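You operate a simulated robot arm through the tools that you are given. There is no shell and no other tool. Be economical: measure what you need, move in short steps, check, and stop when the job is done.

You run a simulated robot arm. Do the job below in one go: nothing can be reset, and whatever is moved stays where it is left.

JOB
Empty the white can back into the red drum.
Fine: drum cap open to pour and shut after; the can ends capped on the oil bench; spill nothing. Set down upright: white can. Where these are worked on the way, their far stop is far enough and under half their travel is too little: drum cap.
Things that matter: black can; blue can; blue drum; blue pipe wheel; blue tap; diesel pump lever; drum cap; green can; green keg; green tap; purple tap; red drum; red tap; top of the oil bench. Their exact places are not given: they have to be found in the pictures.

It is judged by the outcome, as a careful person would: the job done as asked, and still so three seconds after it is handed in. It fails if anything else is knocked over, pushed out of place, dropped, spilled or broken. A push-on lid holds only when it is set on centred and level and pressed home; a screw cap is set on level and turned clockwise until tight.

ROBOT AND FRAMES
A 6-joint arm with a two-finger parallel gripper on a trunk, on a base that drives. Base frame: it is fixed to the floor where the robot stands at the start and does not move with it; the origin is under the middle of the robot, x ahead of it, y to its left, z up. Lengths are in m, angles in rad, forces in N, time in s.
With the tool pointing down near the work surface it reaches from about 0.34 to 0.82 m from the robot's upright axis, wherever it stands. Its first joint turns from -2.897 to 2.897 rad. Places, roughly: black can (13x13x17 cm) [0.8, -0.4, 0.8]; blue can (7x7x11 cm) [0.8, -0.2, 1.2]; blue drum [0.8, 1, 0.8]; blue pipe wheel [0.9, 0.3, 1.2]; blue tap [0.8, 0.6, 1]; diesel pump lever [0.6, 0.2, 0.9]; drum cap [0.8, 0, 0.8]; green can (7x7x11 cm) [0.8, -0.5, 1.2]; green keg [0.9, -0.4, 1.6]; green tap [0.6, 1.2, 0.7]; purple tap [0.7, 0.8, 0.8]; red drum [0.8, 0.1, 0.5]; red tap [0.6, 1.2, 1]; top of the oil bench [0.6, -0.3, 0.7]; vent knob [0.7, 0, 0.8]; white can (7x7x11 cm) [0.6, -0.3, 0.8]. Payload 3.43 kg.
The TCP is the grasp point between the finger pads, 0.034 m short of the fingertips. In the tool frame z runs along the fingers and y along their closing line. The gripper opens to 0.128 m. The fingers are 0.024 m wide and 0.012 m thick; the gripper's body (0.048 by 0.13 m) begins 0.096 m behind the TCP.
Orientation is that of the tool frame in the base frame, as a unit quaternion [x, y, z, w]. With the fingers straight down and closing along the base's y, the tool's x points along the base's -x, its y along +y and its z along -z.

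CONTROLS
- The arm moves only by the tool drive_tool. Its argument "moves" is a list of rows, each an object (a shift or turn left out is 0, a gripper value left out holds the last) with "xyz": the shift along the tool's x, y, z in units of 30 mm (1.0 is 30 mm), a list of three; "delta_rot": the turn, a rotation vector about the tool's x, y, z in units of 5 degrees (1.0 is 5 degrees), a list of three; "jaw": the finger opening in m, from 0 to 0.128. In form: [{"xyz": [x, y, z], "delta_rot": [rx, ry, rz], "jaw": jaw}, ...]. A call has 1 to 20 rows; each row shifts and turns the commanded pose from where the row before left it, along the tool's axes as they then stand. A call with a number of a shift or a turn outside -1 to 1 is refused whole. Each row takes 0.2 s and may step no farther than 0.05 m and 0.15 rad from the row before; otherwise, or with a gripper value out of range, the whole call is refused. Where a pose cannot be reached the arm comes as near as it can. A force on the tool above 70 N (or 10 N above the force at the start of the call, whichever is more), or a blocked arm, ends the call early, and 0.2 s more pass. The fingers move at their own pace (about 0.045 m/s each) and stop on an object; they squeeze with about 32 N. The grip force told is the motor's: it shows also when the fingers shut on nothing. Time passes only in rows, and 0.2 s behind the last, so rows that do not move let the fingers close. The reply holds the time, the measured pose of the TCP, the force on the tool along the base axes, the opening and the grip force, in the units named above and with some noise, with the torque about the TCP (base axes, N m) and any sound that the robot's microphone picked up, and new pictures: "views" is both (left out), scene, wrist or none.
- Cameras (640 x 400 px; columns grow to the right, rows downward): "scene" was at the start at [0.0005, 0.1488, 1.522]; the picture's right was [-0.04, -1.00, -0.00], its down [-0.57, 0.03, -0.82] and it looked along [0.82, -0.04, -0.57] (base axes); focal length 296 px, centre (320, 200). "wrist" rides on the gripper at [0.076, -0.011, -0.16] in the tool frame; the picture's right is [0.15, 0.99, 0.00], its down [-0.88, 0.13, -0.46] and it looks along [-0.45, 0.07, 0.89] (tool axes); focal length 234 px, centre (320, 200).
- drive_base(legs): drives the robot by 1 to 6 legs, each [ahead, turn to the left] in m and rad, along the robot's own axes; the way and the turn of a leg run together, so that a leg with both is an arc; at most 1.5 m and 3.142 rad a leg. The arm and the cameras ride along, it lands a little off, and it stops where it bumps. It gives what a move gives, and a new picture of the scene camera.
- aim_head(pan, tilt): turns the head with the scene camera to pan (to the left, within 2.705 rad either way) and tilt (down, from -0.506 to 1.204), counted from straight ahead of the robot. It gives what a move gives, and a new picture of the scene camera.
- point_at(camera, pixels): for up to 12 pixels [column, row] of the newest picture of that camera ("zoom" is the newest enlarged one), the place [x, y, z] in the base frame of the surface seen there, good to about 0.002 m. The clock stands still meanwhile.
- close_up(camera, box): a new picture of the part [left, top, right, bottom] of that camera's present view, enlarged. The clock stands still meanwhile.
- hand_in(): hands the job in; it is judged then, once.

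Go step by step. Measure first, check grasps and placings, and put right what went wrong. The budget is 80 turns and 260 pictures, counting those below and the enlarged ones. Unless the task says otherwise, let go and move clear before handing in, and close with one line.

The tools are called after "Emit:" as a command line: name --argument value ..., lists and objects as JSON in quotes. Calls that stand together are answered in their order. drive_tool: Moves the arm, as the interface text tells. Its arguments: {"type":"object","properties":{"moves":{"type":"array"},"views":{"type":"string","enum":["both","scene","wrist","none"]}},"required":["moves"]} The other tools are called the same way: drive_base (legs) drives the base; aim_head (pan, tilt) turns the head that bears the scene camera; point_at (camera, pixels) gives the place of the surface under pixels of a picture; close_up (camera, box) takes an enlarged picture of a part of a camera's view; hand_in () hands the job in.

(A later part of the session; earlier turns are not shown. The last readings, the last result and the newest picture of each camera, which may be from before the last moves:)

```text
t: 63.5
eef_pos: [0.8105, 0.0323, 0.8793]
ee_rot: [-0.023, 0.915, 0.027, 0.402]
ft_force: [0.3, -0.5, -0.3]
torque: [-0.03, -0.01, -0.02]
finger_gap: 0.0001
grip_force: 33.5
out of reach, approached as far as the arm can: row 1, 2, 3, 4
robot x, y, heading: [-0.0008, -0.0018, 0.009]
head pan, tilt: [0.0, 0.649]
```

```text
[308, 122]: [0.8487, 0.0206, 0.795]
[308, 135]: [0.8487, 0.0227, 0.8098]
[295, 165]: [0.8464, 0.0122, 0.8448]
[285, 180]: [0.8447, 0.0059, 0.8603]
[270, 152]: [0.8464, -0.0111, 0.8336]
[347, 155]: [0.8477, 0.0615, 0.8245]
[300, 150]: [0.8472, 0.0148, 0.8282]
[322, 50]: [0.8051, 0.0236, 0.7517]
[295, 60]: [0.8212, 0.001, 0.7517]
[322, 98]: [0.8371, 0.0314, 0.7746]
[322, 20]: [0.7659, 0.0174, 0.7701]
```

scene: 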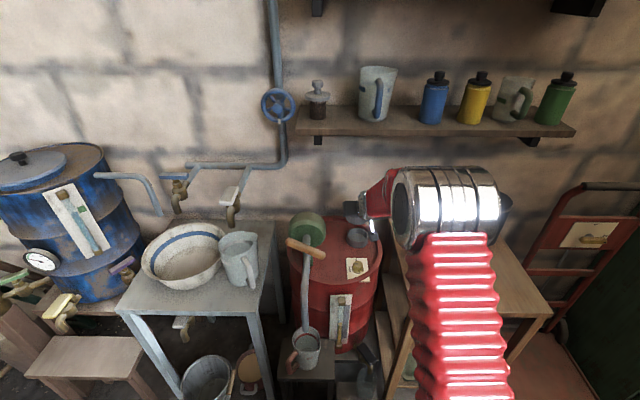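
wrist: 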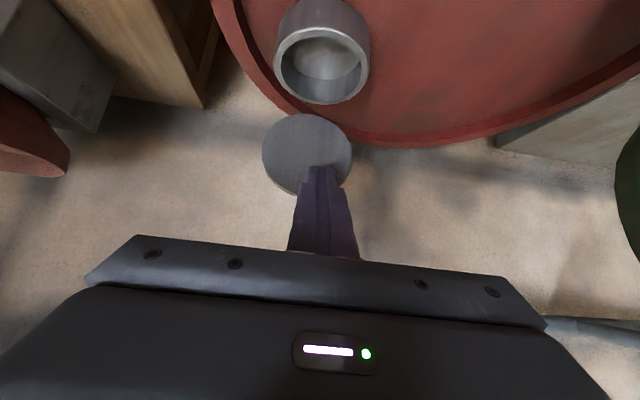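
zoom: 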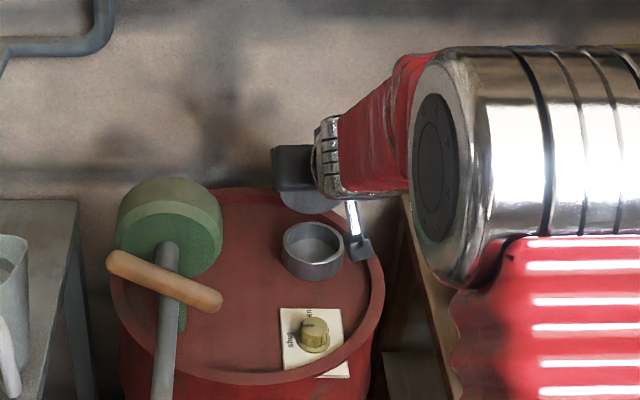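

The lid is near-vertical at x≈0.847, leaning on the fingertips. I'll push it over by driving the base 4 cm forward, which avoids the wrist limits.

Emit:
drive_base --legs '[[0.04, 0]]'

Emit:
drive_tool --moves '[{}]' --views "wrist"

```text
t: 64.4
eef_pos: [0.8307, 0.0421, 0.8696]
ee_rot: [-0.03, 0.91, 0.033, 0.412]
ft_force: [-68.2, 6.6, 61.0]
torque: [-0.1, -2.27, 0.01]
finger_gap: 0.0
grip_force: 33.0
robot x, y, heading: [0.0301, 0.0002, 0.011]
head pan, tilt: [0.0, 0.649]
stopped in leg 1: the force on the tool passed its limit at 93 N (the readings are from after the stop); the commanded pose is now the measured one
```

scene: 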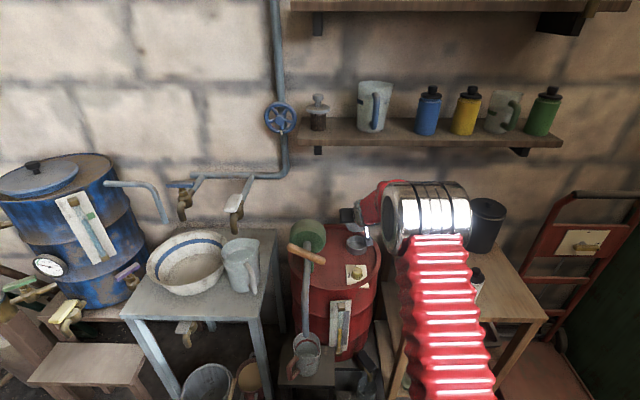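

```text
t: 65.0
eef_pos: [0.8273, 0.0383, 0.8505]
ee_rot: [-0.031, 0.904, 0.037, 0.426]
ft_force: [-387.8, -28.4, 179.9]
torque: [-2.2, -0.92, -0.58]
finger_gap: 0.0
grip_force: 33.1
robot x, y, heading: [0.0224, 0.0022, 0.009]
head pan, tilt: [0.0, 0.649]
stopped in row 1: the arm was blocked; the commanded pose is now the measured one
```

wrist: 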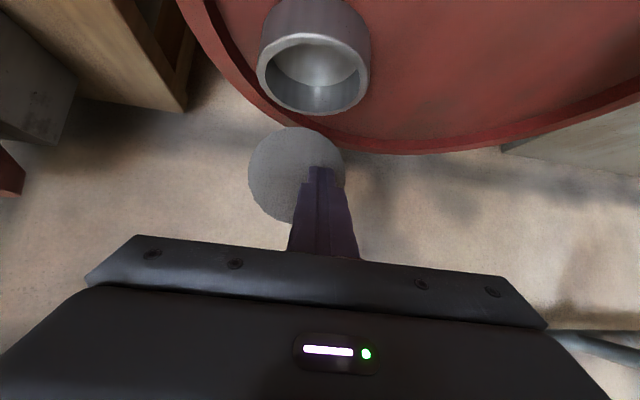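

The lid hit its stop and the arm pressed hard (388 N). I'm backing away at once.

Emit:
drive_tool --moves '[{"xyz": [0.1, 0, -0.5]}, {"xyz": [0, 0, -0.8]}, {"xyz": [0, 0, -0.8]}, {}]' --views "wrist"

Emit:
point_at --camera "wrist" --pixels '[[308, 140], [300, 160], [290, 180], [270, 160], [322, 60], [320, 100]]'

```text
t: 65.3
eef_pos: [0.8215, 0.0334, 0.8271]
ee_rot: [-0.028, 0.902, 0.043, 0.429]
ft_force: [-353.6, -32.4, 186.5]
torque: [-1.23, -2.03, -0.15]
finger_gap: 0.0
grip_force: 33.0
robot x, y, heading: [0.0197, -0.0038, 0.009]
head pan, tilt: [0.0, 0.649]
stopped in row 1: the arm was blocked; the commanded pose is now the measured one
```

wrist: 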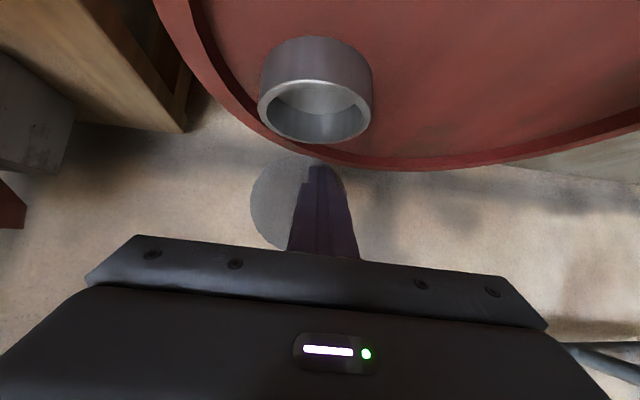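

```text
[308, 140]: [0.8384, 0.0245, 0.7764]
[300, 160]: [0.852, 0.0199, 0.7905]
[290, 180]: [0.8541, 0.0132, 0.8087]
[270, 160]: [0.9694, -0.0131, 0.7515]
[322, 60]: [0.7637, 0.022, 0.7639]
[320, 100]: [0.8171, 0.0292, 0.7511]
```

Emit:
drive_base --legs '[[-0.04, 0]]'

```text
t: 66.0
eef_pos: [0.8191, 0.0241, 0.809]
ee_rot: [-0.044, 0.904, 0.1, 0.414]
ft_force: [-184.1, -44.1, 235.6]
torque: [-0.6, 0.86, -1.5]
finger_gap: 0.0001
grip_force: 32.9
robot x, y, heading: [0.0221, -0.002, -0.004]
head pan, tilt: [0.0, 0.649]
stopped in leg 1: the force on the tool passed its limit at 751 N (the readings are from after the stop); the commanded pose is now the measured one
```

scene: 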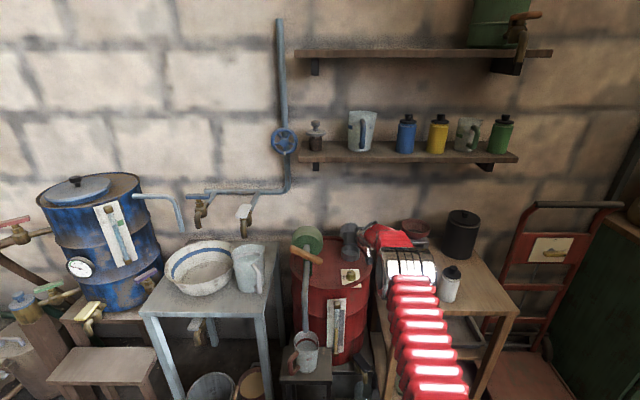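

Forces are still high with the tool jammed against the neck, pushed back along its own axis. I'll retract along tool −z in small steps.

Emit:
drive_tool --moves '[{"xyz": [0, 0, -1]}, {"xyz": [0, 0, -1]}, {"xyz": [0, 0, -1]}]' --views "both"

```text
t: 66.3
eef_pos: [0.8187, 0.0203, 0.8078]
ee_rot: [-0.057, 0.903, 0.121, 0.408]
ft_force: [-149.6, -68.5, 237.9]
torque: [-1.41, -0.06, -2.54]
finger_gap: 0.0001
grip_force: 33.3
robot x, y, heading: [0.0209, -0.0081, -0.012]
head pan, tilt: [0.0, 0.649]
stopped in row 1: the arm was blocked; the commanded pose is now the measured one
```

scene: 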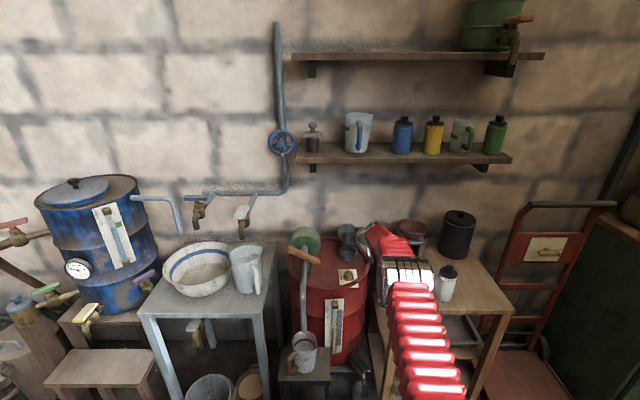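
wrist: 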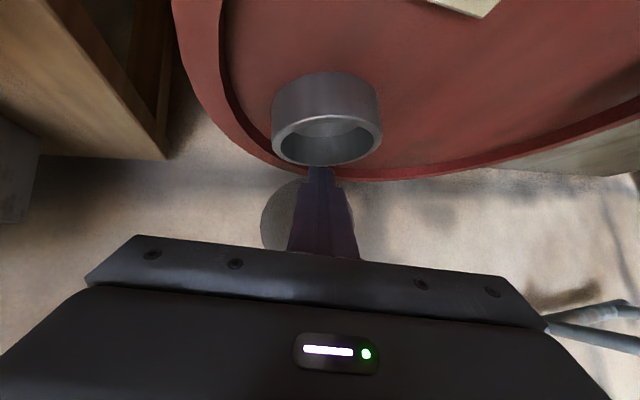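

The camera view is shifting, so the robot is being pushed back by the jammed tool. I'll try lifting straight up instead.

Emit:
drive_tool --moves '[{"xyz": [-0.75, 0, -0.65]}, {"xyz": [0.3, 0, -1]}, {"xyz": [0, 0, -1]}]' --views "scene"

```text
t: 66.7
eef_pos: [0.8193, 0.0177, 0.8097]
ee_rot: [-0.066, 0.913, 0.126, 0.383]
ft_force: [-133.8, -54.8, 231.9]
torque: [-1.14, -0.15, -2.11]
finger_gap: 0.0002
grip_force: 32.9
robot x, y, heading: [0.0155, -0.008, -0.012]
head pan, tilt: [0.0, 0.649]
stopped in row 1: the arm was blocked; the commanded pose is now the measured one
```

scene: 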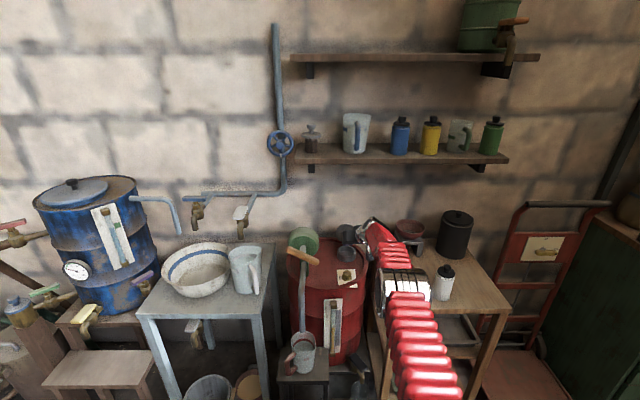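

Emit:
point_at --camera "scene" --pixels '[[405, 285], [375, 240], [412, 340], [425, 390], [346, 235], [345, 255], [302, 236], [446, 275], [350, 150], [390, 265], [305, 340]]'

Emit:
close_up --camera "scene" --box '[270, 200, 470, 400]'

```text
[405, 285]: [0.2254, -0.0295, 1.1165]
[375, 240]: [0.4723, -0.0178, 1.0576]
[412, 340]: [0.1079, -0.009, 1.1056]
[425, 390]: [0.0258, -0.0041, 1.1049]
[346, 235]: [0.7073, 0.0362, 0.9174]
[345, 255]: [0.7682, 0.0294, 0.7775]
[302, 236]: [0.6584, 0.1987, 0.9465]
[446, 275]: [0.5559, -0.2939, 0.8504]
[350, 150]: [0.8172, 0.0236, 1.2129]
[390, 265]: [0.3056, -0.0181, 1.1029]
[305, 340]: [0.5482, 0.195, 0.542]
```

```text
2.00 times, centred on (370, 300) of scene
```

zoom: 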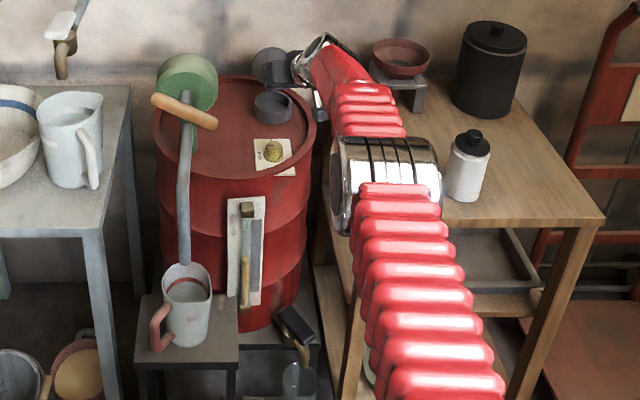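

Working back from known points, the camera sits at about (−0.25, 1.54) with 0.47 rad of pitch, so the robot is tipped back roughly 10° and propped on the tool. I'll keep retracting so it settles forward.

Emit:
drive_tool --moves '[{"xyz": [-0.7, 0, -1]}, {"xyz": [-0.7, 0, -1]}]' --views "scene"

```text
t: 67.0
eef_pos: [0.819, 0.015, 0.8113]
ee_rot: [-0.068, 0.923, 0.116, 0.359]
ft_force: [-68.7, -29.9, 201.2]
torque: [-0.61, -1.65, -1.58]
finger_gap: 0.0001
grip_force: 32.8
robot x, y, heading: [0.0147, -0.0061, -0.016]
head pan, tilt: [0.0, 0.649]
stopped in row 1: the arm was blocked; the commanded pose is now the measured one
```

scene: 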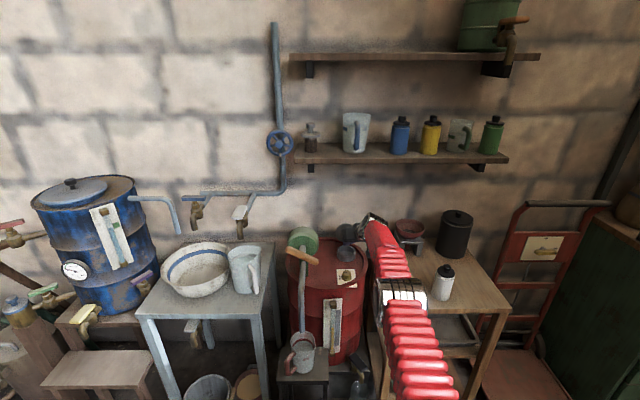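

The force is dropping (268 to 213 N). Continuing the upward retraction.

Emit:
drive_tool --moves '[{"xyz": [-0.8, 0, -1]}, {"xyz": [-0.8, 0, -1]}]' --views "none"

Emit:
drive_tool --moves '[{"xyz": [-0.8, 0, -1]}, {"xyz": [-0.8, 0, -1]}]' --views "scene"

```text
t: 67.2
eef_pos: [0.8219, 0.015, 0.8111]
ee_rot: [-0.063, 0.932, 0.099, 0.343]
ft_force: [0.8, 9.8, 174.8]
torque: [0.08, -4.5, 0.8]
finger_gap: 0.0
grip_force: 32.5
robot x, y, heading: [0.0184, -0.0078, -0.015]
head pan, tilt: [0.0, 0.649]
stopped in row 1: the force on the tool passed its limit at 263 N (the readings are from after the stop); the commanded pose is now the measured one
```

```text
t: 67.5
eef_pos: [0.8271, 0.0089, 0.818]
ee_rot: [-0.122, 0.952, 0.176, 0.22]
ft_force: [-263.6, -141.8, 198.8]
torque: [-3.02, 2.05, -0.87]
finger_gap: 0.0
grip_force: 32.6
robot x, y, heading: [0.0137, -0.0169, -0.037]
head pan, tilt: [0.0, 0.649]
stopped in row 1: the force on the tool passed its limit at 236 N (the readings are from after the stop); the commanded pose is now the measured one
```

scene: 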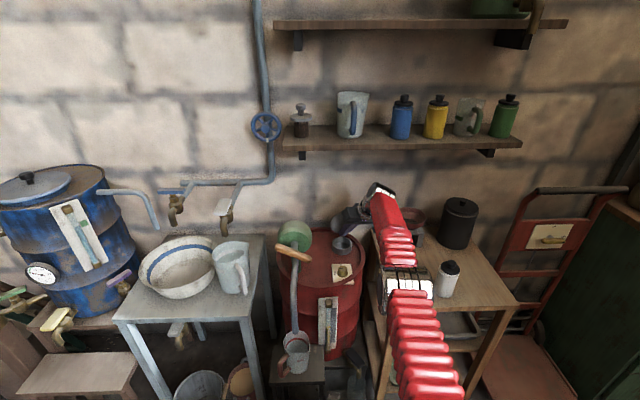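

The robot is settling forward again. Continuing straight up, with directions recomputed for the present tool twist.

Emit:
drive_tool --moves '[{"xyz": [-0.55, 0.34, -1]}, {"xyz": [-0.55, 0.34, -1]}]' --views "none"

Emit:
drive_tool --moves '[{"xyz": [-0.55, 0.34, -1]}, {"xyz": [-0.55, 0.34, -1]}]' --views "both"

```text
t: 67.7
eef_pos: [0.8302, 0.0091, 0.8136]
ee_rot: [-0.157, 0.955, 0.214, 0.131]
ft_force: [-176.4, -90.1, 287.4]
torque: [-2.16, 6.61, 0.87]
finger_gap: 0.0
grip_force: 32.9
out of reach, approached as far as the arm can: row 1
robot x, y, heading: [0.0103, -0.0219, -0.062]
head pan, tilt: [0.0, 0.649]
stopped in row 1: the force on the tool passed its limit at 375 N (the readings are from after the stop); the commanded pose is now the measured one
```

```text
t: 68.3
eef_pos: [0.8297, 0.0103, 0.8143]
ee_rot: [-0.153, 0.963, 0.195, 0.106]
ft_force: [-102.2, -66.0, 137.2]
torque: [-2.82, 3.78, 0.26]
finger_gap: 0.0
grip_force: 32.8
out of reach, approached as far as the arm can: row 2
robot x, y, heading: [0.0115, -0.016, -0.05]
head pan, tilt: [0.0, 0.649]
stopped in row 2: the arm was blocked; the commanded pose is now the measured one
```

scene: 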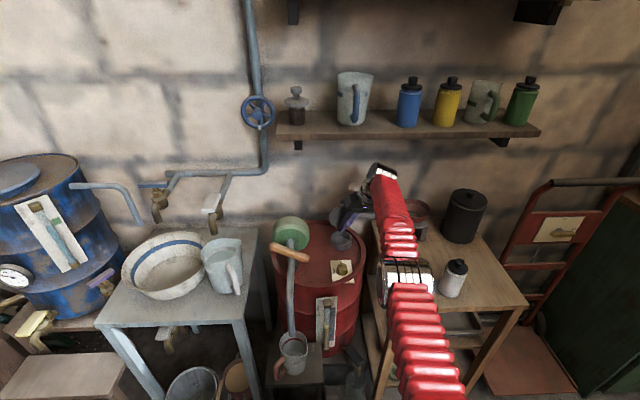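
wrist: 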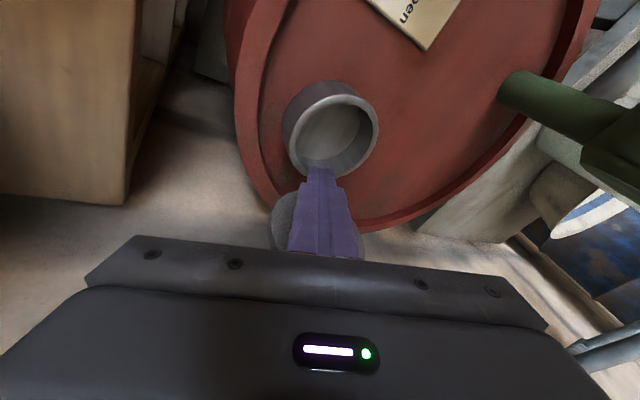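

The robot is upright again, with the fingers wedged between neck and lid. I'll retract up and back.

Emit:
drive_tool --moves '[{"xyz": [0.3, 0.45, -0.9]}, {"xyz": [0.3, 0.45, -0.9]}, {"xyz": [0.3, 0.45, -0.9]}]' --views "none"

Emit:
drive_tool --moves '[{"xyz": [0.3, 0.45, -0.9]}, {"xyz": [0.3, 0.45, -0.9]}, {"xyz": [0.3, 0.45, -0.9]}]' --views "both"

```text
t: 68.6
eef_pos: [0.8315, 0.0072, 0.8141]
ee_rot: [-0.144, 0.962, 0.213, 0.091]
ft_force: [-126.5, -24.3, 166.9]
torque: [-0.1, 5.34, 0.59]
finger_gap: 0.0
grip_force: 32.8
robot x, y, heading: [0.0068, -0.0186, -0.056]
head pan, tilt: [0.0, 0.649]
stopped in row 1: the force on the tool passed its limit at 250 N (the readings are from after the stop); the commanded pose is now the measured one
```

```text
t: 69.1
eef_pos: [0.8341, 0.0086, 0.8148]
ee_rot: [-0.142, 0.963, 0.212, 0.088]
ft_force: [-41.5, -12.7, 77.2]
torque: [-0.2, 1.6, 0.39]
finger_gap: 0.0
grip_force: 32.6
robot x, y, heading: [0.0071, -0.0148, -0.054]
head pan, tilt: [0.0, 0.649]
stopped in row 2: the arm was blocked; the commanded pose is now the measured one
```

scene: 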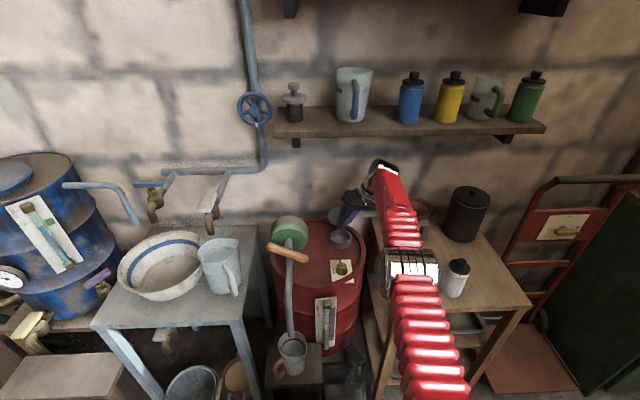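
wrist: 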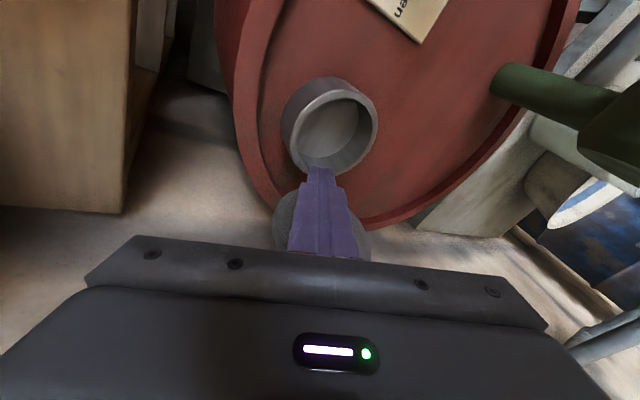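

Force is down to about 90 N and the tool is nearly vertical. Pulling straight up.

Emit:
drive_tool --moves '[{"xyz": [-0.2, 0.36, -0.85]}, {"xyz": [-0.2, 0.36, -0.85]}, {"xyz": [-0.2, 0.36, -0.85]}]' --views "none"

Emit:
drive_tool --moves '[{"xyz": [-0.2, 0.36, -0.85]}, {"xyz": [-0.2, 0.36, -0.85]}, {"xyz": [-0.2, 0.36, -0.85]}]' --views "both"

```text
t: 69.4
eef_pos: [0.8338, 0.0085, 0.816]
ee_rot: [-0.138, 0.964, 0.211, 0.085]
ft_force: [-33.3, -13.4, 74.6]
torque: [-0.2, 1.38, 0.15]
finger_gap: 0.0
grip_force: 33.2
robot x, y, heading: [0.0058, -0.0163, -0.051]
head pan, tilt: [0.0, 0.649]
stopped in row 1: the arm was blocked; the commanded pose is now the measured one
```

```text
t: 70.2
eef_pos: [0.8283, 0.0115, 0.8831]
ee_rot: [-0.138, 0.965, 0.211, 0.076]
ft_force: [-0.2, -0.6, 0.3]
torque: [-0.02, 0.0, -0.04]
finger_gap: 0.0
grip_force: 33.3
out of reach, approached as far as the arm can: row 2
robot x, y, heading: [0.0059, -0.0163, -0.048]
head pan, tilt: [0.0, 0.649]
```

scene: 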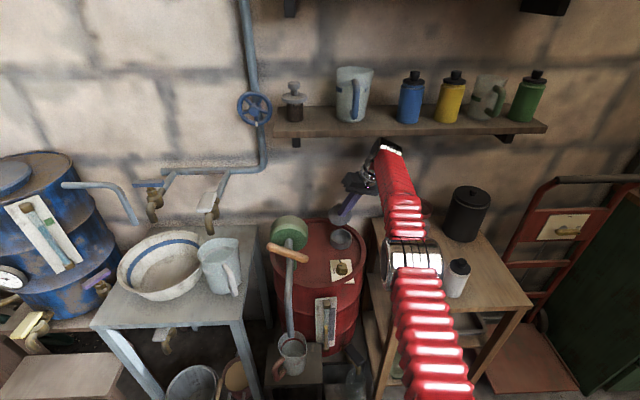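
wrist: 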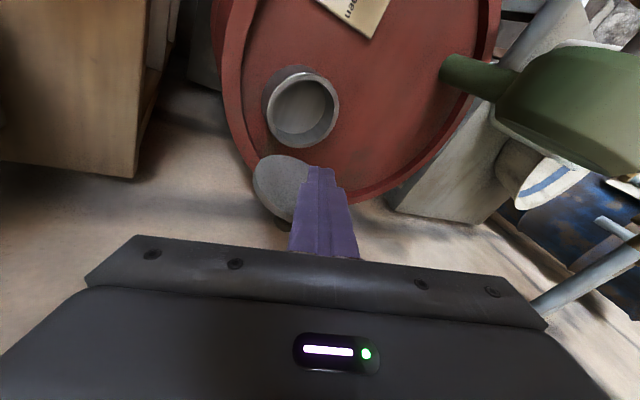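

The tool is free, the lid stays open at (285,188) and the forces are zero. I'll measure the neck and white can now, then move the arm back, straighten it, and bring it above the white can.

Emit:
point_at --camera "wrist" --pixels '[[300, 75], [302, 147], [268, 110], [338, 110], [302, 105], [285, 188], [262, 170]]'

Emit:
drive_tool --moves '[{"xyz": [0.95, 0.3, -0.09]}, {"xyz": [0.95, 0.3, -0.09]}, {"xyz": [0.95, 0.3, -0.09]}, {"xyz": [0.95, 0.3, -0.09]}, {"xyz": [0.95, 0.3, -0.3]}, {"delta_rot": [0.815, 0.293, 0.533]}, {"delta_rot": [0.815, 0.293, 0.533]}, {"delta_rot": [0.815, 0.293, 0.533]}, {"delta_rot": [0.815, 0.293, 0.533]}, {"delta_rot": [0.815, 0.293, 0.533]}, {"delta_rot": [0.815, 0.293, 0.533]}, {"xyz": [0, 0, -1], "jaw": 0.07}, {"xyz": [0, 0, -1]}, {"xyz": [0.6, -1, -0.5]}, {"xyz": [0.6, -1, -0.4]}, {"xyz": [0.6, -1, -0.4]}, {"xyz": [0.6, -1, -0.4]}, {"xyz": [0.6, -1, 0]}, {"xyz": [0.6, -1, 0]}, {"xyz": [0.5, -1, 0]}]' --views "both"

```text
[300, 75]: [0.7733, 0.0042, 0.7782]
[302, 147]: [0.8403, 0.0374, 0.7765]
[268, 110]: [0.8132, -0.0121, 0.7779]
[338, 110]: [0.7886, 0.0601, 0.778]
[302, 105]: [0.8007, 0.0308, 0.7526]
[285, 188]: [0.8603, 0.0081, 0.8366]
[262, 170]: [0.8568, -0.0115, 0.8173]
```

```text
t: 74.4
eef_pos: [0.565, -0.2041, 1.0014]
ee_rot: [0.0, 1.0, 0.0, 0.002]
ft_force: [0.5, 0.7, 0.0]
torque: [0.04, 0.0, 0.01]
finger_gap: 0.0703
grip_force: 0.1
robot x, y, heading: [0.0045, -0.0169, -0.051]
head pan, tilt: [0.0, 0.649]
```

scene: 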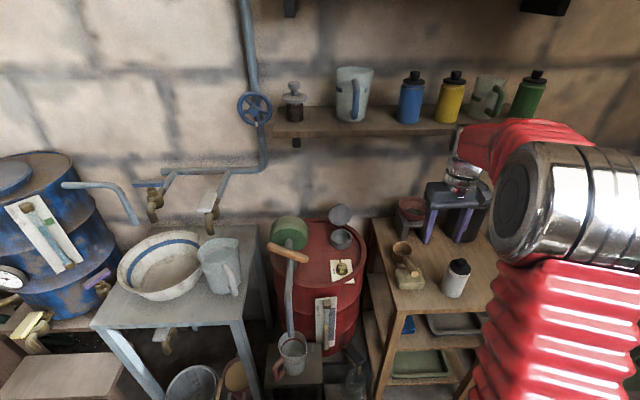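
wrist: 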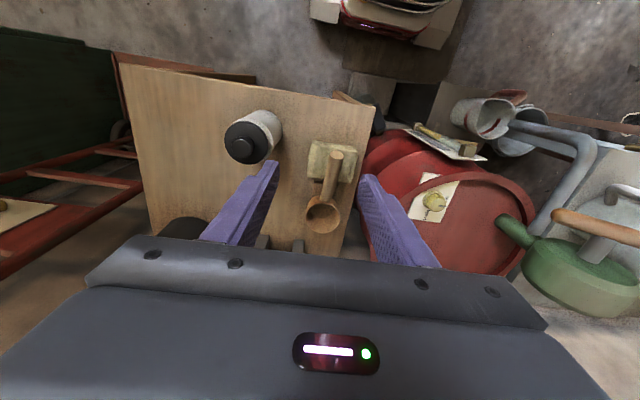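

Drum and neck are where they were (centre ≈(0.803, 0.024), rim z 0.778), and the lid stays open. Now I'll measure the white can.

Emit:
point_at --camera "wrist" --pixels '[[236, 147], [226, 145], [255, 141], [241, 124], [243, 161], [270, 122], [283, 128]]'

Emit:
close_up --camera "scene" --box '[430, 245, 490, 305]'

Emit:
point_at --camera "zoom" --pixels '[[310, 155], [250, 180], [375, 190], [310, 220], [310, 260], [230, 300], [370, 310], [290, 390]]'

```text
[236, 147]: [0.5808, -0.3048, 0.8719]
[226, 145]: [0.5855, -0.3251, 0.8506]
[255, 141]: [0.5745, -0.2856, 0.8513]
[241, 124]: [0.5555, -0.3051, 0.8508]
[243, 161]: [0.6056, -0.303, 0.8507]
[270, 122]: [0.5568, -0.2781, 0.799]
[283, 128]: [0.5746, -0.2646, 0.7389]
```

```text
6.67 times, centred on (460, 275) of scene
```

zoom: 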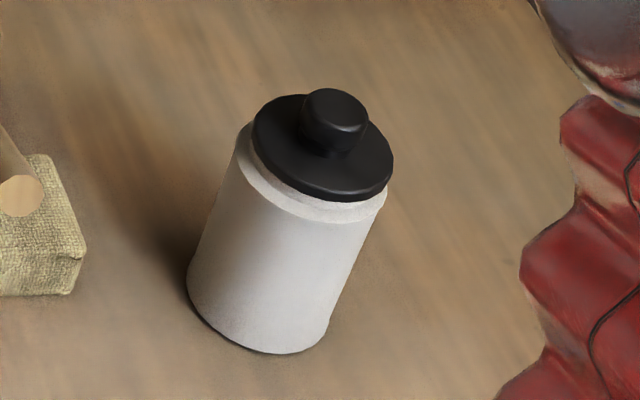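

```text
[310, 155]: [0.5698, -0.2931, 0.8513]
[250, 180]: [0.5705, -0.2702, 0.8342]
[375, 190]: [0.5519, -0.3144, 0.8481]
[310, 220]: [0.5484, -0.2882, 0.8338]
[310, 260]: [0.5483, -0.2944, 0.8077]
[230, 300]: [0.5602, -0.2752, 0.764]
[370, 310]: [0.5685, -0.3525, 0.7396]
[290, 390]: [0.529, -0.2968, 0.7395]
```

The can's axis is at about (0.5805, −0.304), nub top 0.872, cap disc top 0.851. I'll grip the nub and try a straight lift.

Emit:
drive_tool --moves '[{"xyz": [-0.13, -0.84, 0.2]}, {"xyz": [-0.13, -0.83, 0.2]}, {"xyz": [-0.13, -0.83, 0.2]}, {"xyz": [-0.13, -0.83, 0.2]}, {"xyz": [0, 0, 0.98]}, {"xyz": [0, 0, 0.98]}, {"xyz": [0, 0, 0.98]}, {}, {"jaw": 0.0}, {}, {}, {"xyz": [0, 0, -0.3]}, {"xyz": [0, 0, -0.5]}, {"xyz": [0, 0, -0.5]}, {}]' --views "both"

```text
t: 77.6
eef_pos: [0.5802, -0.3036, 0.9275]
ee_rot: [0.0, 1.0, 0.001, 0.0]
ft_force: [0.1, -1.5, 0.6]
torque: [0.01, -0.01, 0.04]
finger_gap: 0.0232
grip_force: 31.7
robot x, y, heading: [0.0078, -0.0145, -0.052]
head pan, tilt: [0.0, 0.649]
```

scene: 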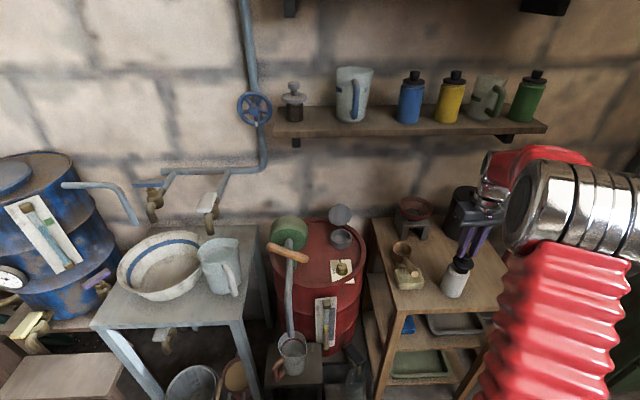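
wrist: 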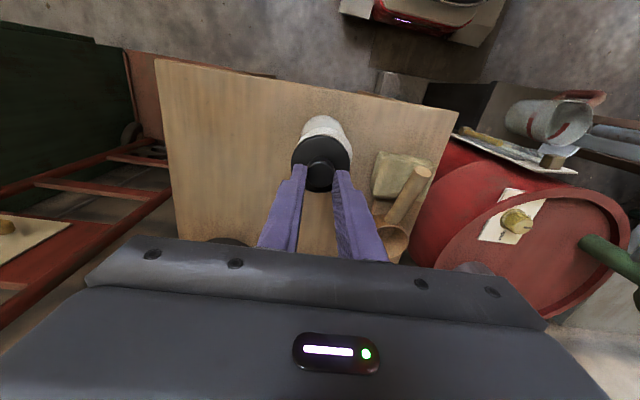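

Almost no weight on the gripper, so only the cap came up; it is a push-on. I'll carry it to a free bench spot near (0.60, −0.41) and check its underside.

Emit:
drive_tool --moves '[{"xyz": [-0.17, -0.9, 0]}, {"xyz": [-0.17, -0.9, 0]}, {"xyz": [-0.17, -0.9, 0.2]}, {"xyz": [-0.17, -0.83, 0.3]}, {"xyz": [0, 0, 0.9]}, {"xyz": [0, 0, 0.9]}, {"xyz": [0, 0, 0.9]}, {}]' --views "scene"

Emit:
close_up --camera "scene" --box '[430, 205, 530, 305]'

Emit:
point_at --camera "zoom" --pixels '[[170, 370], [170, 395], [150, 380], [195, 380], [330, 330], [330, 345], [400, 360]]'

```text
t: 79.4
eef_pos: [0.6007, -0.4093, 0.8328]
ee_rot: [0.0, 1.0, 0.001, 0.001]
ft_force: [-0.7, -0.3, 1.2]
torque: [-0.04, 0.01, -0.01]
finger_gap: 0.0234
grip_force: 31.8
robot x, y, heading: [0.0032, -0.0174, -0.056]
head pan, tilt: [0.0, 0.649]
```

scene: 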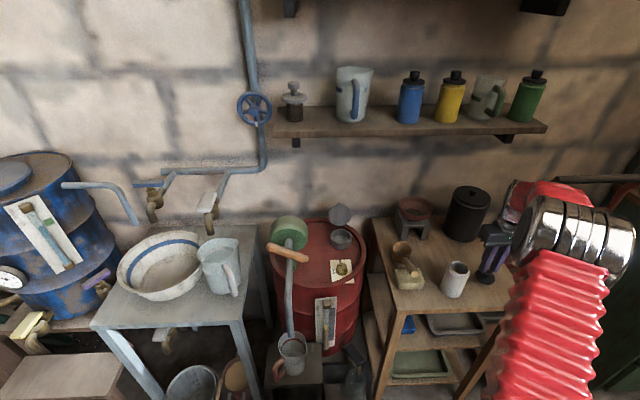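

```text
4.00 times, centred on (480, 255) of scene
```

zoom: 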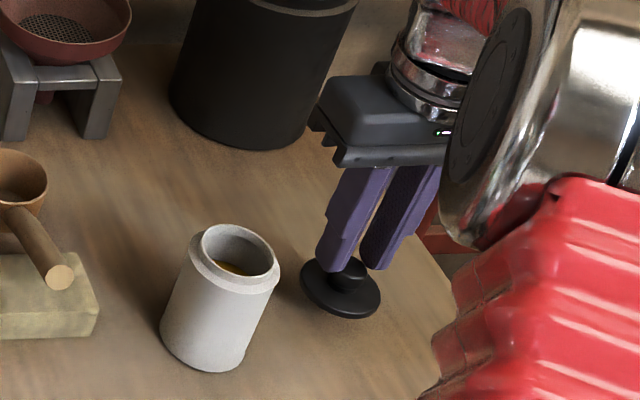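

```text
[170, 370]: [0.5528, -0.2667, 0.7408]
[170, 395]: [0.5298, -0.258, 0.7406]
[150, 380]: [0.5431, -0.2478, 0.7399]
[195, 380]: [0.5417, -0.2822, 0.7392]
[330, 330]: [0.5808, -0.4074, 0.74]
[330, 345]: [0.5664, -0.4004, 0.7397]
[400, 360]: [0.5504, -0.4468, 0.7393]
```

The can is open, with yellow liquid about half-way up. I'll set the cap down here, release, rise, and begin turning the tool to a 45°-yawed, flatter pose so I can grip the can from the side and pour by rolling.

Emit:
drive_tool --moves '[{"xyz": [0, 0, 0.7]}, {"xyz": [0, 0, 0.62]}, {}, {"jaw": 0.1}, {}, {"xyz": [0, 0, -0.9]}, {"xyz": [0, 0, -1]}, {"xyz": [0, 0, -1]}, {"xyz": [0, 0, -0.6], "delta_rot": [0, 0, -1]}, {"delta_rot": [0, 0, -1]}, {"delta_rot": [0, 0, -1]}, {"delta_rot": [0, 0, -1]}, {"delta_rot": [0, 0, -1]}, {"delta_rot": [0, 0, -1]}, {"delta_rot": [0, 0, -1]}, {"delta_rot": [0, 0, -1]}, {"delta_rot": [0, 0, -1]}, {"delta_rot": [0, -1, 0]}, {"delta_rot": [0, -1, 0]}, {"delta_rot": [0, -1, 0]}]' --views "scene"

Emit:
point_at --camera "scene" --pixels '[[488, 283], [484, 279], [493, 280], [488, 275], [457, 267]]'

```text
t: 83.6
eef_pos: [0.6015, -0.4094, 0.895]
ee_rot: [-0.379, 0.916, 0.05, 0.122]
ft_force: [0.0, -0.8, -0.6]
torque: [-0.01, -0.02, 0.04]
finger_gap: 0.1
grip_force: 0.0
robot x, y, heading: [0.009, -0.0168, -0.054]
head pan, tilt: [0.0, 0.649]
```

scene: 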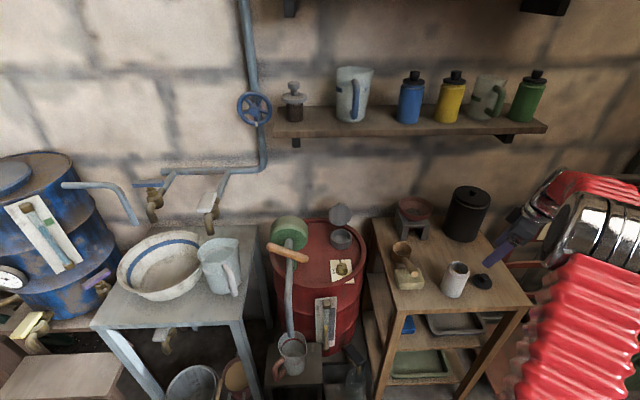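

```text
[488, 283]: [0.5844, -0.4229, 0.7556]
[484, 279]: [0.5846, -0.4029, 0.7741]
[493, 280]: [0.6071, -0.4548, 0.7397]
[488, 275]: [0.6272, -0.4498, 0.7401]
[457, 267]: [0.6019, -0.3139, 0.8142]
```

The cap stands upright at (0.60, −0.41). I'll finish the tilt to 65° and go to the pre-grasp point in front-right of the can.

Emit:
drive_tool --moves '[{"delta_rot": [0, -1, 0]}, {"delta_rot": [0, -1, 0]}, {"delta_rot": [0, -1, 0]}, {"delta_rot": [0, -1, 0]}, {"delta_rot": [0, -1, 0]}, {"delta_rot": [0, -1, 0]}, {"delta_rot": [0, -1, 0]}, {"delta_rot": [0, -1, 0]}, {"delta_rot": [0, -1, 0]}, {"delta_rot": [0, -1, 0]}, {"xyz": [0.59, 0.74, -0.18]}, {"xyz": [0.59, 0.74, -0.18]}, {"xyz": [0.59, 0.74, -0.18]}, {"xyz": [0.59, 0.74, -0.18]}, {}]' --views "both"

Emit:
point_at --camera "scene" --pixels '[[457, 266], [455, 285], [447, 275], [465, 280]]'

```text
t: 86.8
eef_pos: [0.5038, -0.3804, 0.843]
ee_rot: [-0.323, 0.778, 0.207, 0.497]
ft_force: [0.5, -0.1, 0.2]
torque: [-0.01, -0.04, -0.01]
finger_gap: 0.0999
grip_force: 0.1
robot x, y, heading: [0.0061, -0.0162, -0.053]
head pan, tilt: [0.0, 0.649]
```

scene: 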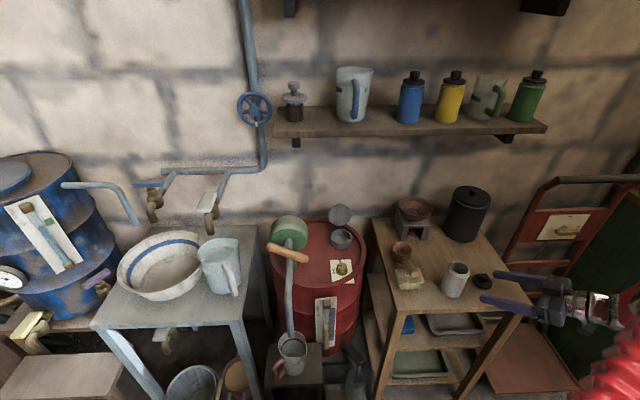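
wrist: 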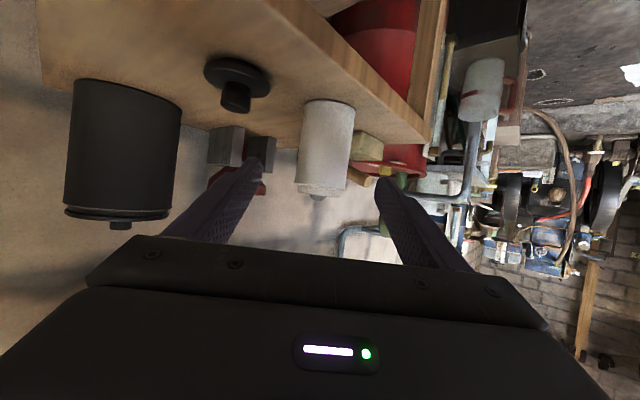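

```text
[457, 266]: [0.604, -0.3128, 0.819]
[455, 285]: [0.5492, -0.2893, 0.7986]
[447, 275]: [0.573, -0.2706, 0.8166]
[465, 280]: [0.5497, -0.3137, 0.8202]
```

The pose is exactly as wanted, with the can centred between the fingers. I'll grip it at mid-height, lift 10 cm, and carry it most of the way to the drum.

Emit:
drive_tool --moves '[{"xyz": [0.02, 0, 1]}, {"xyz": [0.02, 0, 1]}, {"xyz": [0.02, 0, 1]}, {"xyz": [0.02, 0, 1]}, {"jaw": 0.03}, {}, {}, {"xyz": [-0.9, 0, -0.42]}, {"xyz": [-1, 0, -0.465]}, {"xyz": [-1, 0, -0.465]}, {"xyz": [-0.6, 0.3, 0.6]}, {"xyz": [-0.5, 0.37, 1]}, {"xyz": [-0.5, 0.37, 1]}, {"xyz": [-0.5, 0.37, 1]}, {"xyz": [-0.5, 0.37, 1]}, {"xyz": [-0.5, 0.37, 1]}, {"xyz": [-0.5, 0.37, 1]}, {"xyz": [-0.5, 0.37, 1]}, {"xyz": [-0.4, 0.25, 0.7]}, {}]' --views "both"

```text
t: 91.0
eef_pos: [0.7142, -0.0394, 0.8999]
ee_rot: [-0.322, 0.779, 0.206, 0.497]
ft_force: [-0.2, 0.0, -2.4]
torque: [0.0, 0.02, -0.02]
finger_gap: 0.0608
grip_force: 32.5
robot x, y, heading: [0.008, -0.0176, -0.05]
head pan, tilt: [0.0, 0.649]
```

scene: 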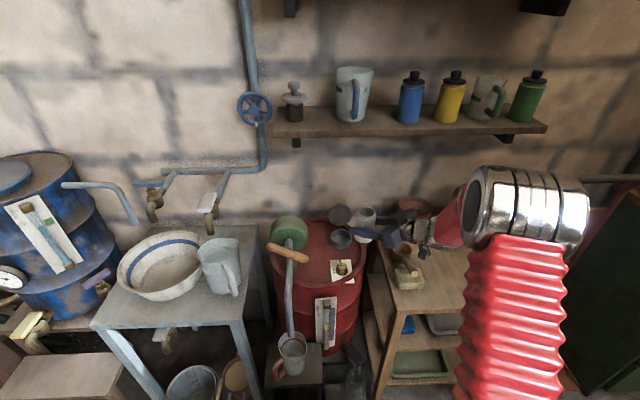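
wrist: 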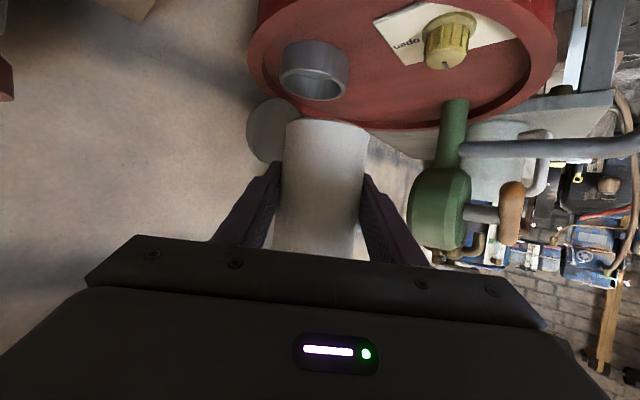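

The can is held (2.4 N of weight) and upright. I'll bring it beside the neck and start rolling, slowly once past 55°, then check the lip's place.

Emit:
drive_tool --moves '[{"xyz": [-0.19, 0.42, 1]}, {"xyz": [-0.19, 0.42, 1]}, {"xyz": [-0.19, 0.42, 1]}, {"xyz": [-0.19, 0.42, 1]}, {"delta_rot": [0, 0, 1]}, {"delta_rot": [0, 0, 1]}, {"delta_rot": [0, 0, 1]}, {"delta_rot": [0, 0, 1]}, {"delta_rot": [0, 0, 1]}, {"delta_rot": [0, 0, 1]}, {"delta_rot": [0, 0, 1]}, {"delta_rot": [0, 0, 1]}, {"delta_rot": [0, 0, 1]}, {}]' --views "both"

Emit:
close_up --camera "scene" --box '[290, 180, 410, 280]'

```text
t: 94.0
eef_pos: [0.7603, 0.0799, 0.8728]
ee_rot: [0.002, 0.843, 0.38, 0.38]
ft_force: [0.5, 0.5, -1.3]
torque: [-0.03, 0.0, 0.02]
finger_gap: 0.0603
grip_force: 32.1
robot x, y, heading: [0.0036, -0.0117, -0.053]
head pan, tilt: [0.0, 0.649]
```

scene: 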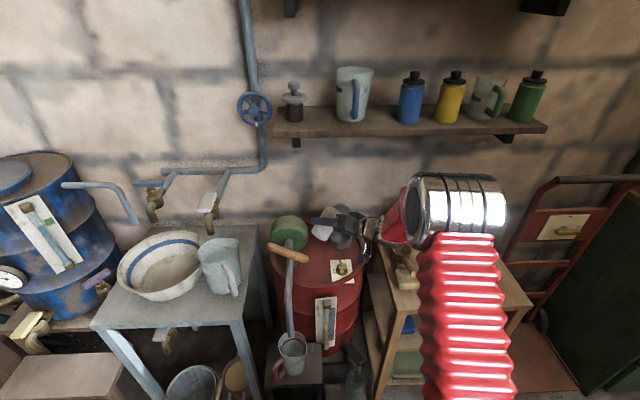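
wrist: 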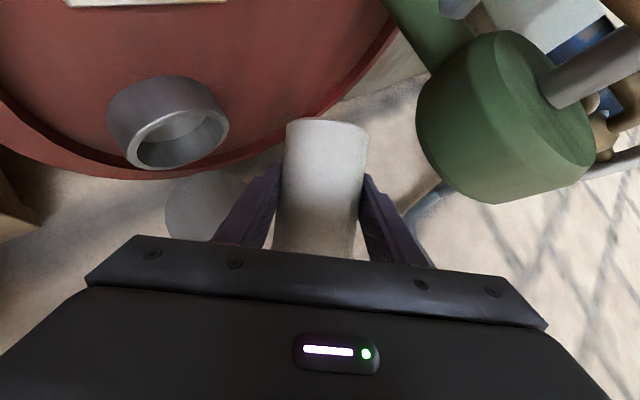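

```text
4.00 times, centred on (350, 230) of scene
```

zoom: 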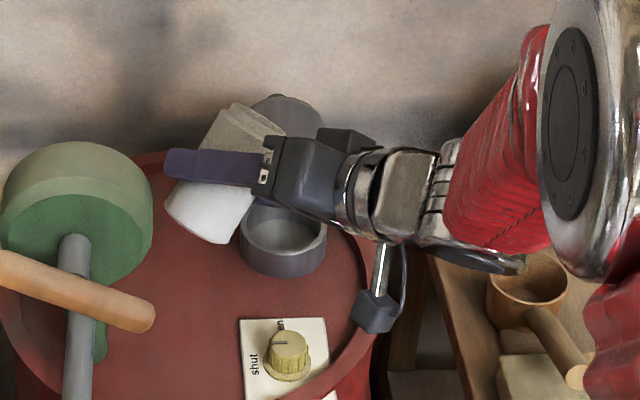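

The can is tilted with its lip beside the neck, as computed. I'll continue rolling slowly to 100°, then to 140°, shifting so the lip stays over the neck, and hold to drain.

Emit:
drive_tool --moves '[{"xyz": [0.08, 0.19, 0.17]}, {"delta_rot": [0, 0, 0.6]}, {"delta_rot": [0, 0, 0.6]}, {"delta_rot": [0, 0, 0.6]}, {"delta_rot": [0, 0, 0.6]}, {"delta_rot": [0, 0, 0.6]}, {"delta_rot": [0, 0, 0.6]}, {"delta_rot": [0, 0, 0.6]}, {"delta_rot": [0, 0, 0.6]}, {"xyz": [-0.037, 0.005, 0.018], "delta_rot": [0, 0, 0.6]}, {"xyz": [-0.037, 0.005, 0.018], "delta_rot": [0, 0, 0.6]}, {"xyz": [-0.037, 0.005, 0.018], "delta_rot": [0, 0, 0.6]}, {"xyz": [-0.037, 0.005, 0.018], "delta_rot": [0, 0, 0.6]}, {"xyz": [-0.037, 0.005, 0.018], "delta_rot": [0, 0, 0.6]}, {"xyz": [-0.037, 0.005, 0.018], "delta_rot": [0, 0, 0.6]}, {"xyz": [-0.037, 0.005, 0.018], "delta_rot": [0, 0, 0.6]}, {"xyz": [-0.037, 0.005, 0.018], "delta_rot": [0, 0, 0.6]}, {"xyz": [-0.037, 0.005, 0.018], "delta_rot": [0, 0, 0.6]}, {"xyz": [-0.037, 0.005, 0.018], "delta_rot": [0, 0, 0.6]}]' --views "both"

Emit:
drive_tool --moves '[{"xyz": [-0.108, 0.028, 0.0125], "delta_rot": [0, 0, 1]}, {"xyz": [-0.108, 0.028, 0.0125], "delta_rot": [0, 0, 1]}, {"xyz": [-0.108, 0.028, 0.0125], "delta_rot": [0, 0, 1]}, {"xyz": [-0.108, 0.028, 0.0125], "delta_rot": [0, 0, 1]}, {"xyz": [-0.108, 0.028, 0.0125], "delta_rot": [0, 0, 1]}, {"xyz": [-0.108, 0.028, 0.0125], "delta_rot": [0, 0, 1]}, {"xyz": [-0.108, 0.028, 0.0125], "delta_rot": [0, 0, 1]}, {"xyz": [-0.108, 0.028, 0.0125], "delta_rot": [0, 0, 1]}, {}, {}, {}, {}, {}, {}, {}]' --views "both"

Emit:
close_up --camera "scene" --box '[290, 180, 410, 280]'

```text
t: 98.0
eef_pos: [0.7735, 0.0842, 0.873]
ee_rot: [0.384, 0.75, 0.513, 0.167]
ft_force: [-0.5, -0.4, -1.8]
torque: [-0.02, 0.0, -0.01]
finger_gap: 0.0604
grip_force: 32.0
robot x, y, heading: [0.0084, -0.0144, -0.052]
head pan, tilt: [0.0, 0.649]
```

scene: 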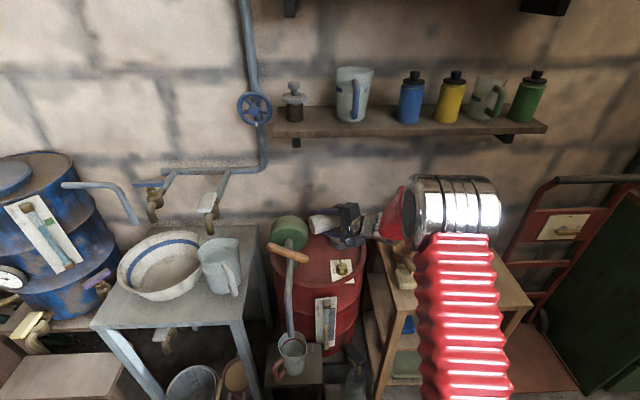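
wrist: 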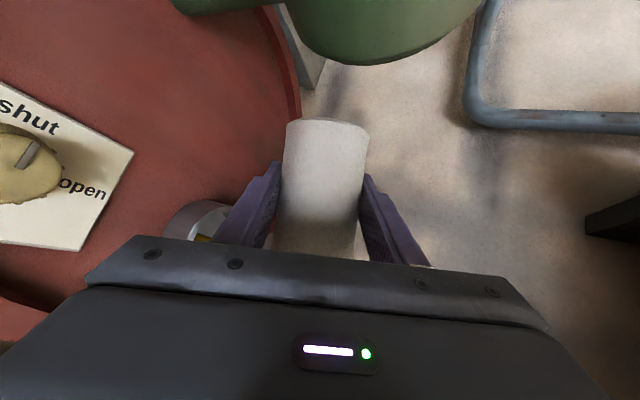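

```text
t: 101.2
eef_pos: [0.7905, 0.0686, 0.8679]
ee_rot: [0.617, 0.574, 0.539, -0.017]
ft_force: [-0.4, -1.0, -0.4]
torque: [0.0, 0.0, 0.04]
finger_gap: 0.0601
grip_force: 31.9
robot x, y, heading: [0.0042, -0.0123, -0.047]
head pan, tilt: [0.0, 0.649]
```

scene: 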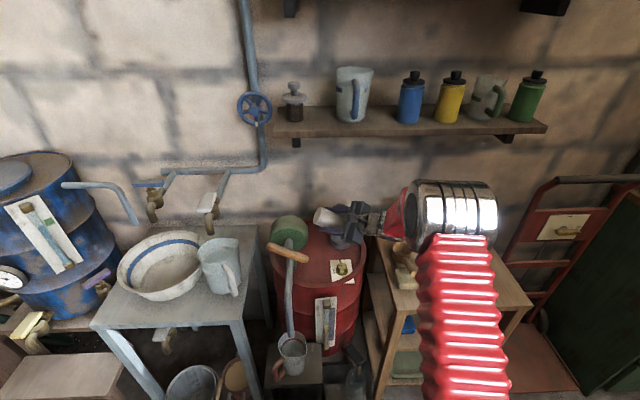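
wrist: 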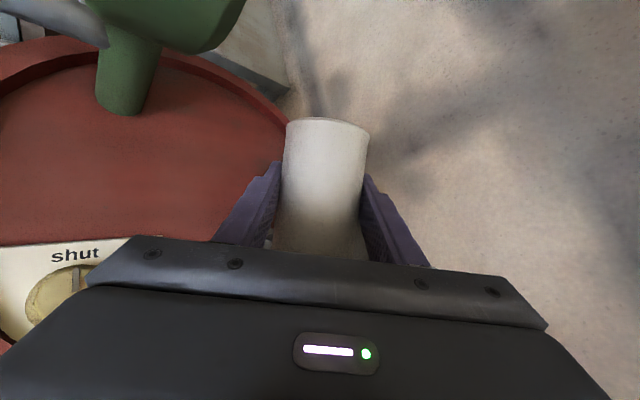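

```text
4.00 times, centred on (350, 230) of scene
```

zoom: 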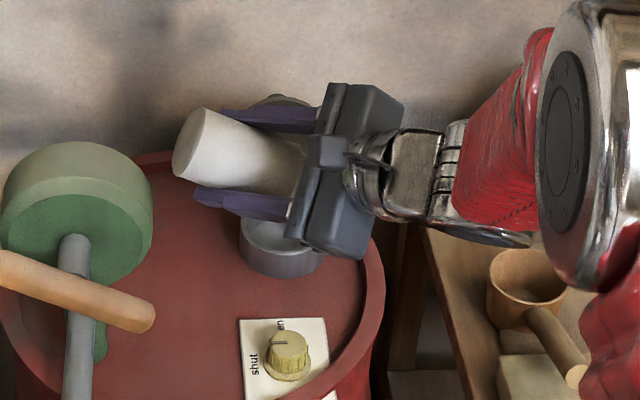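

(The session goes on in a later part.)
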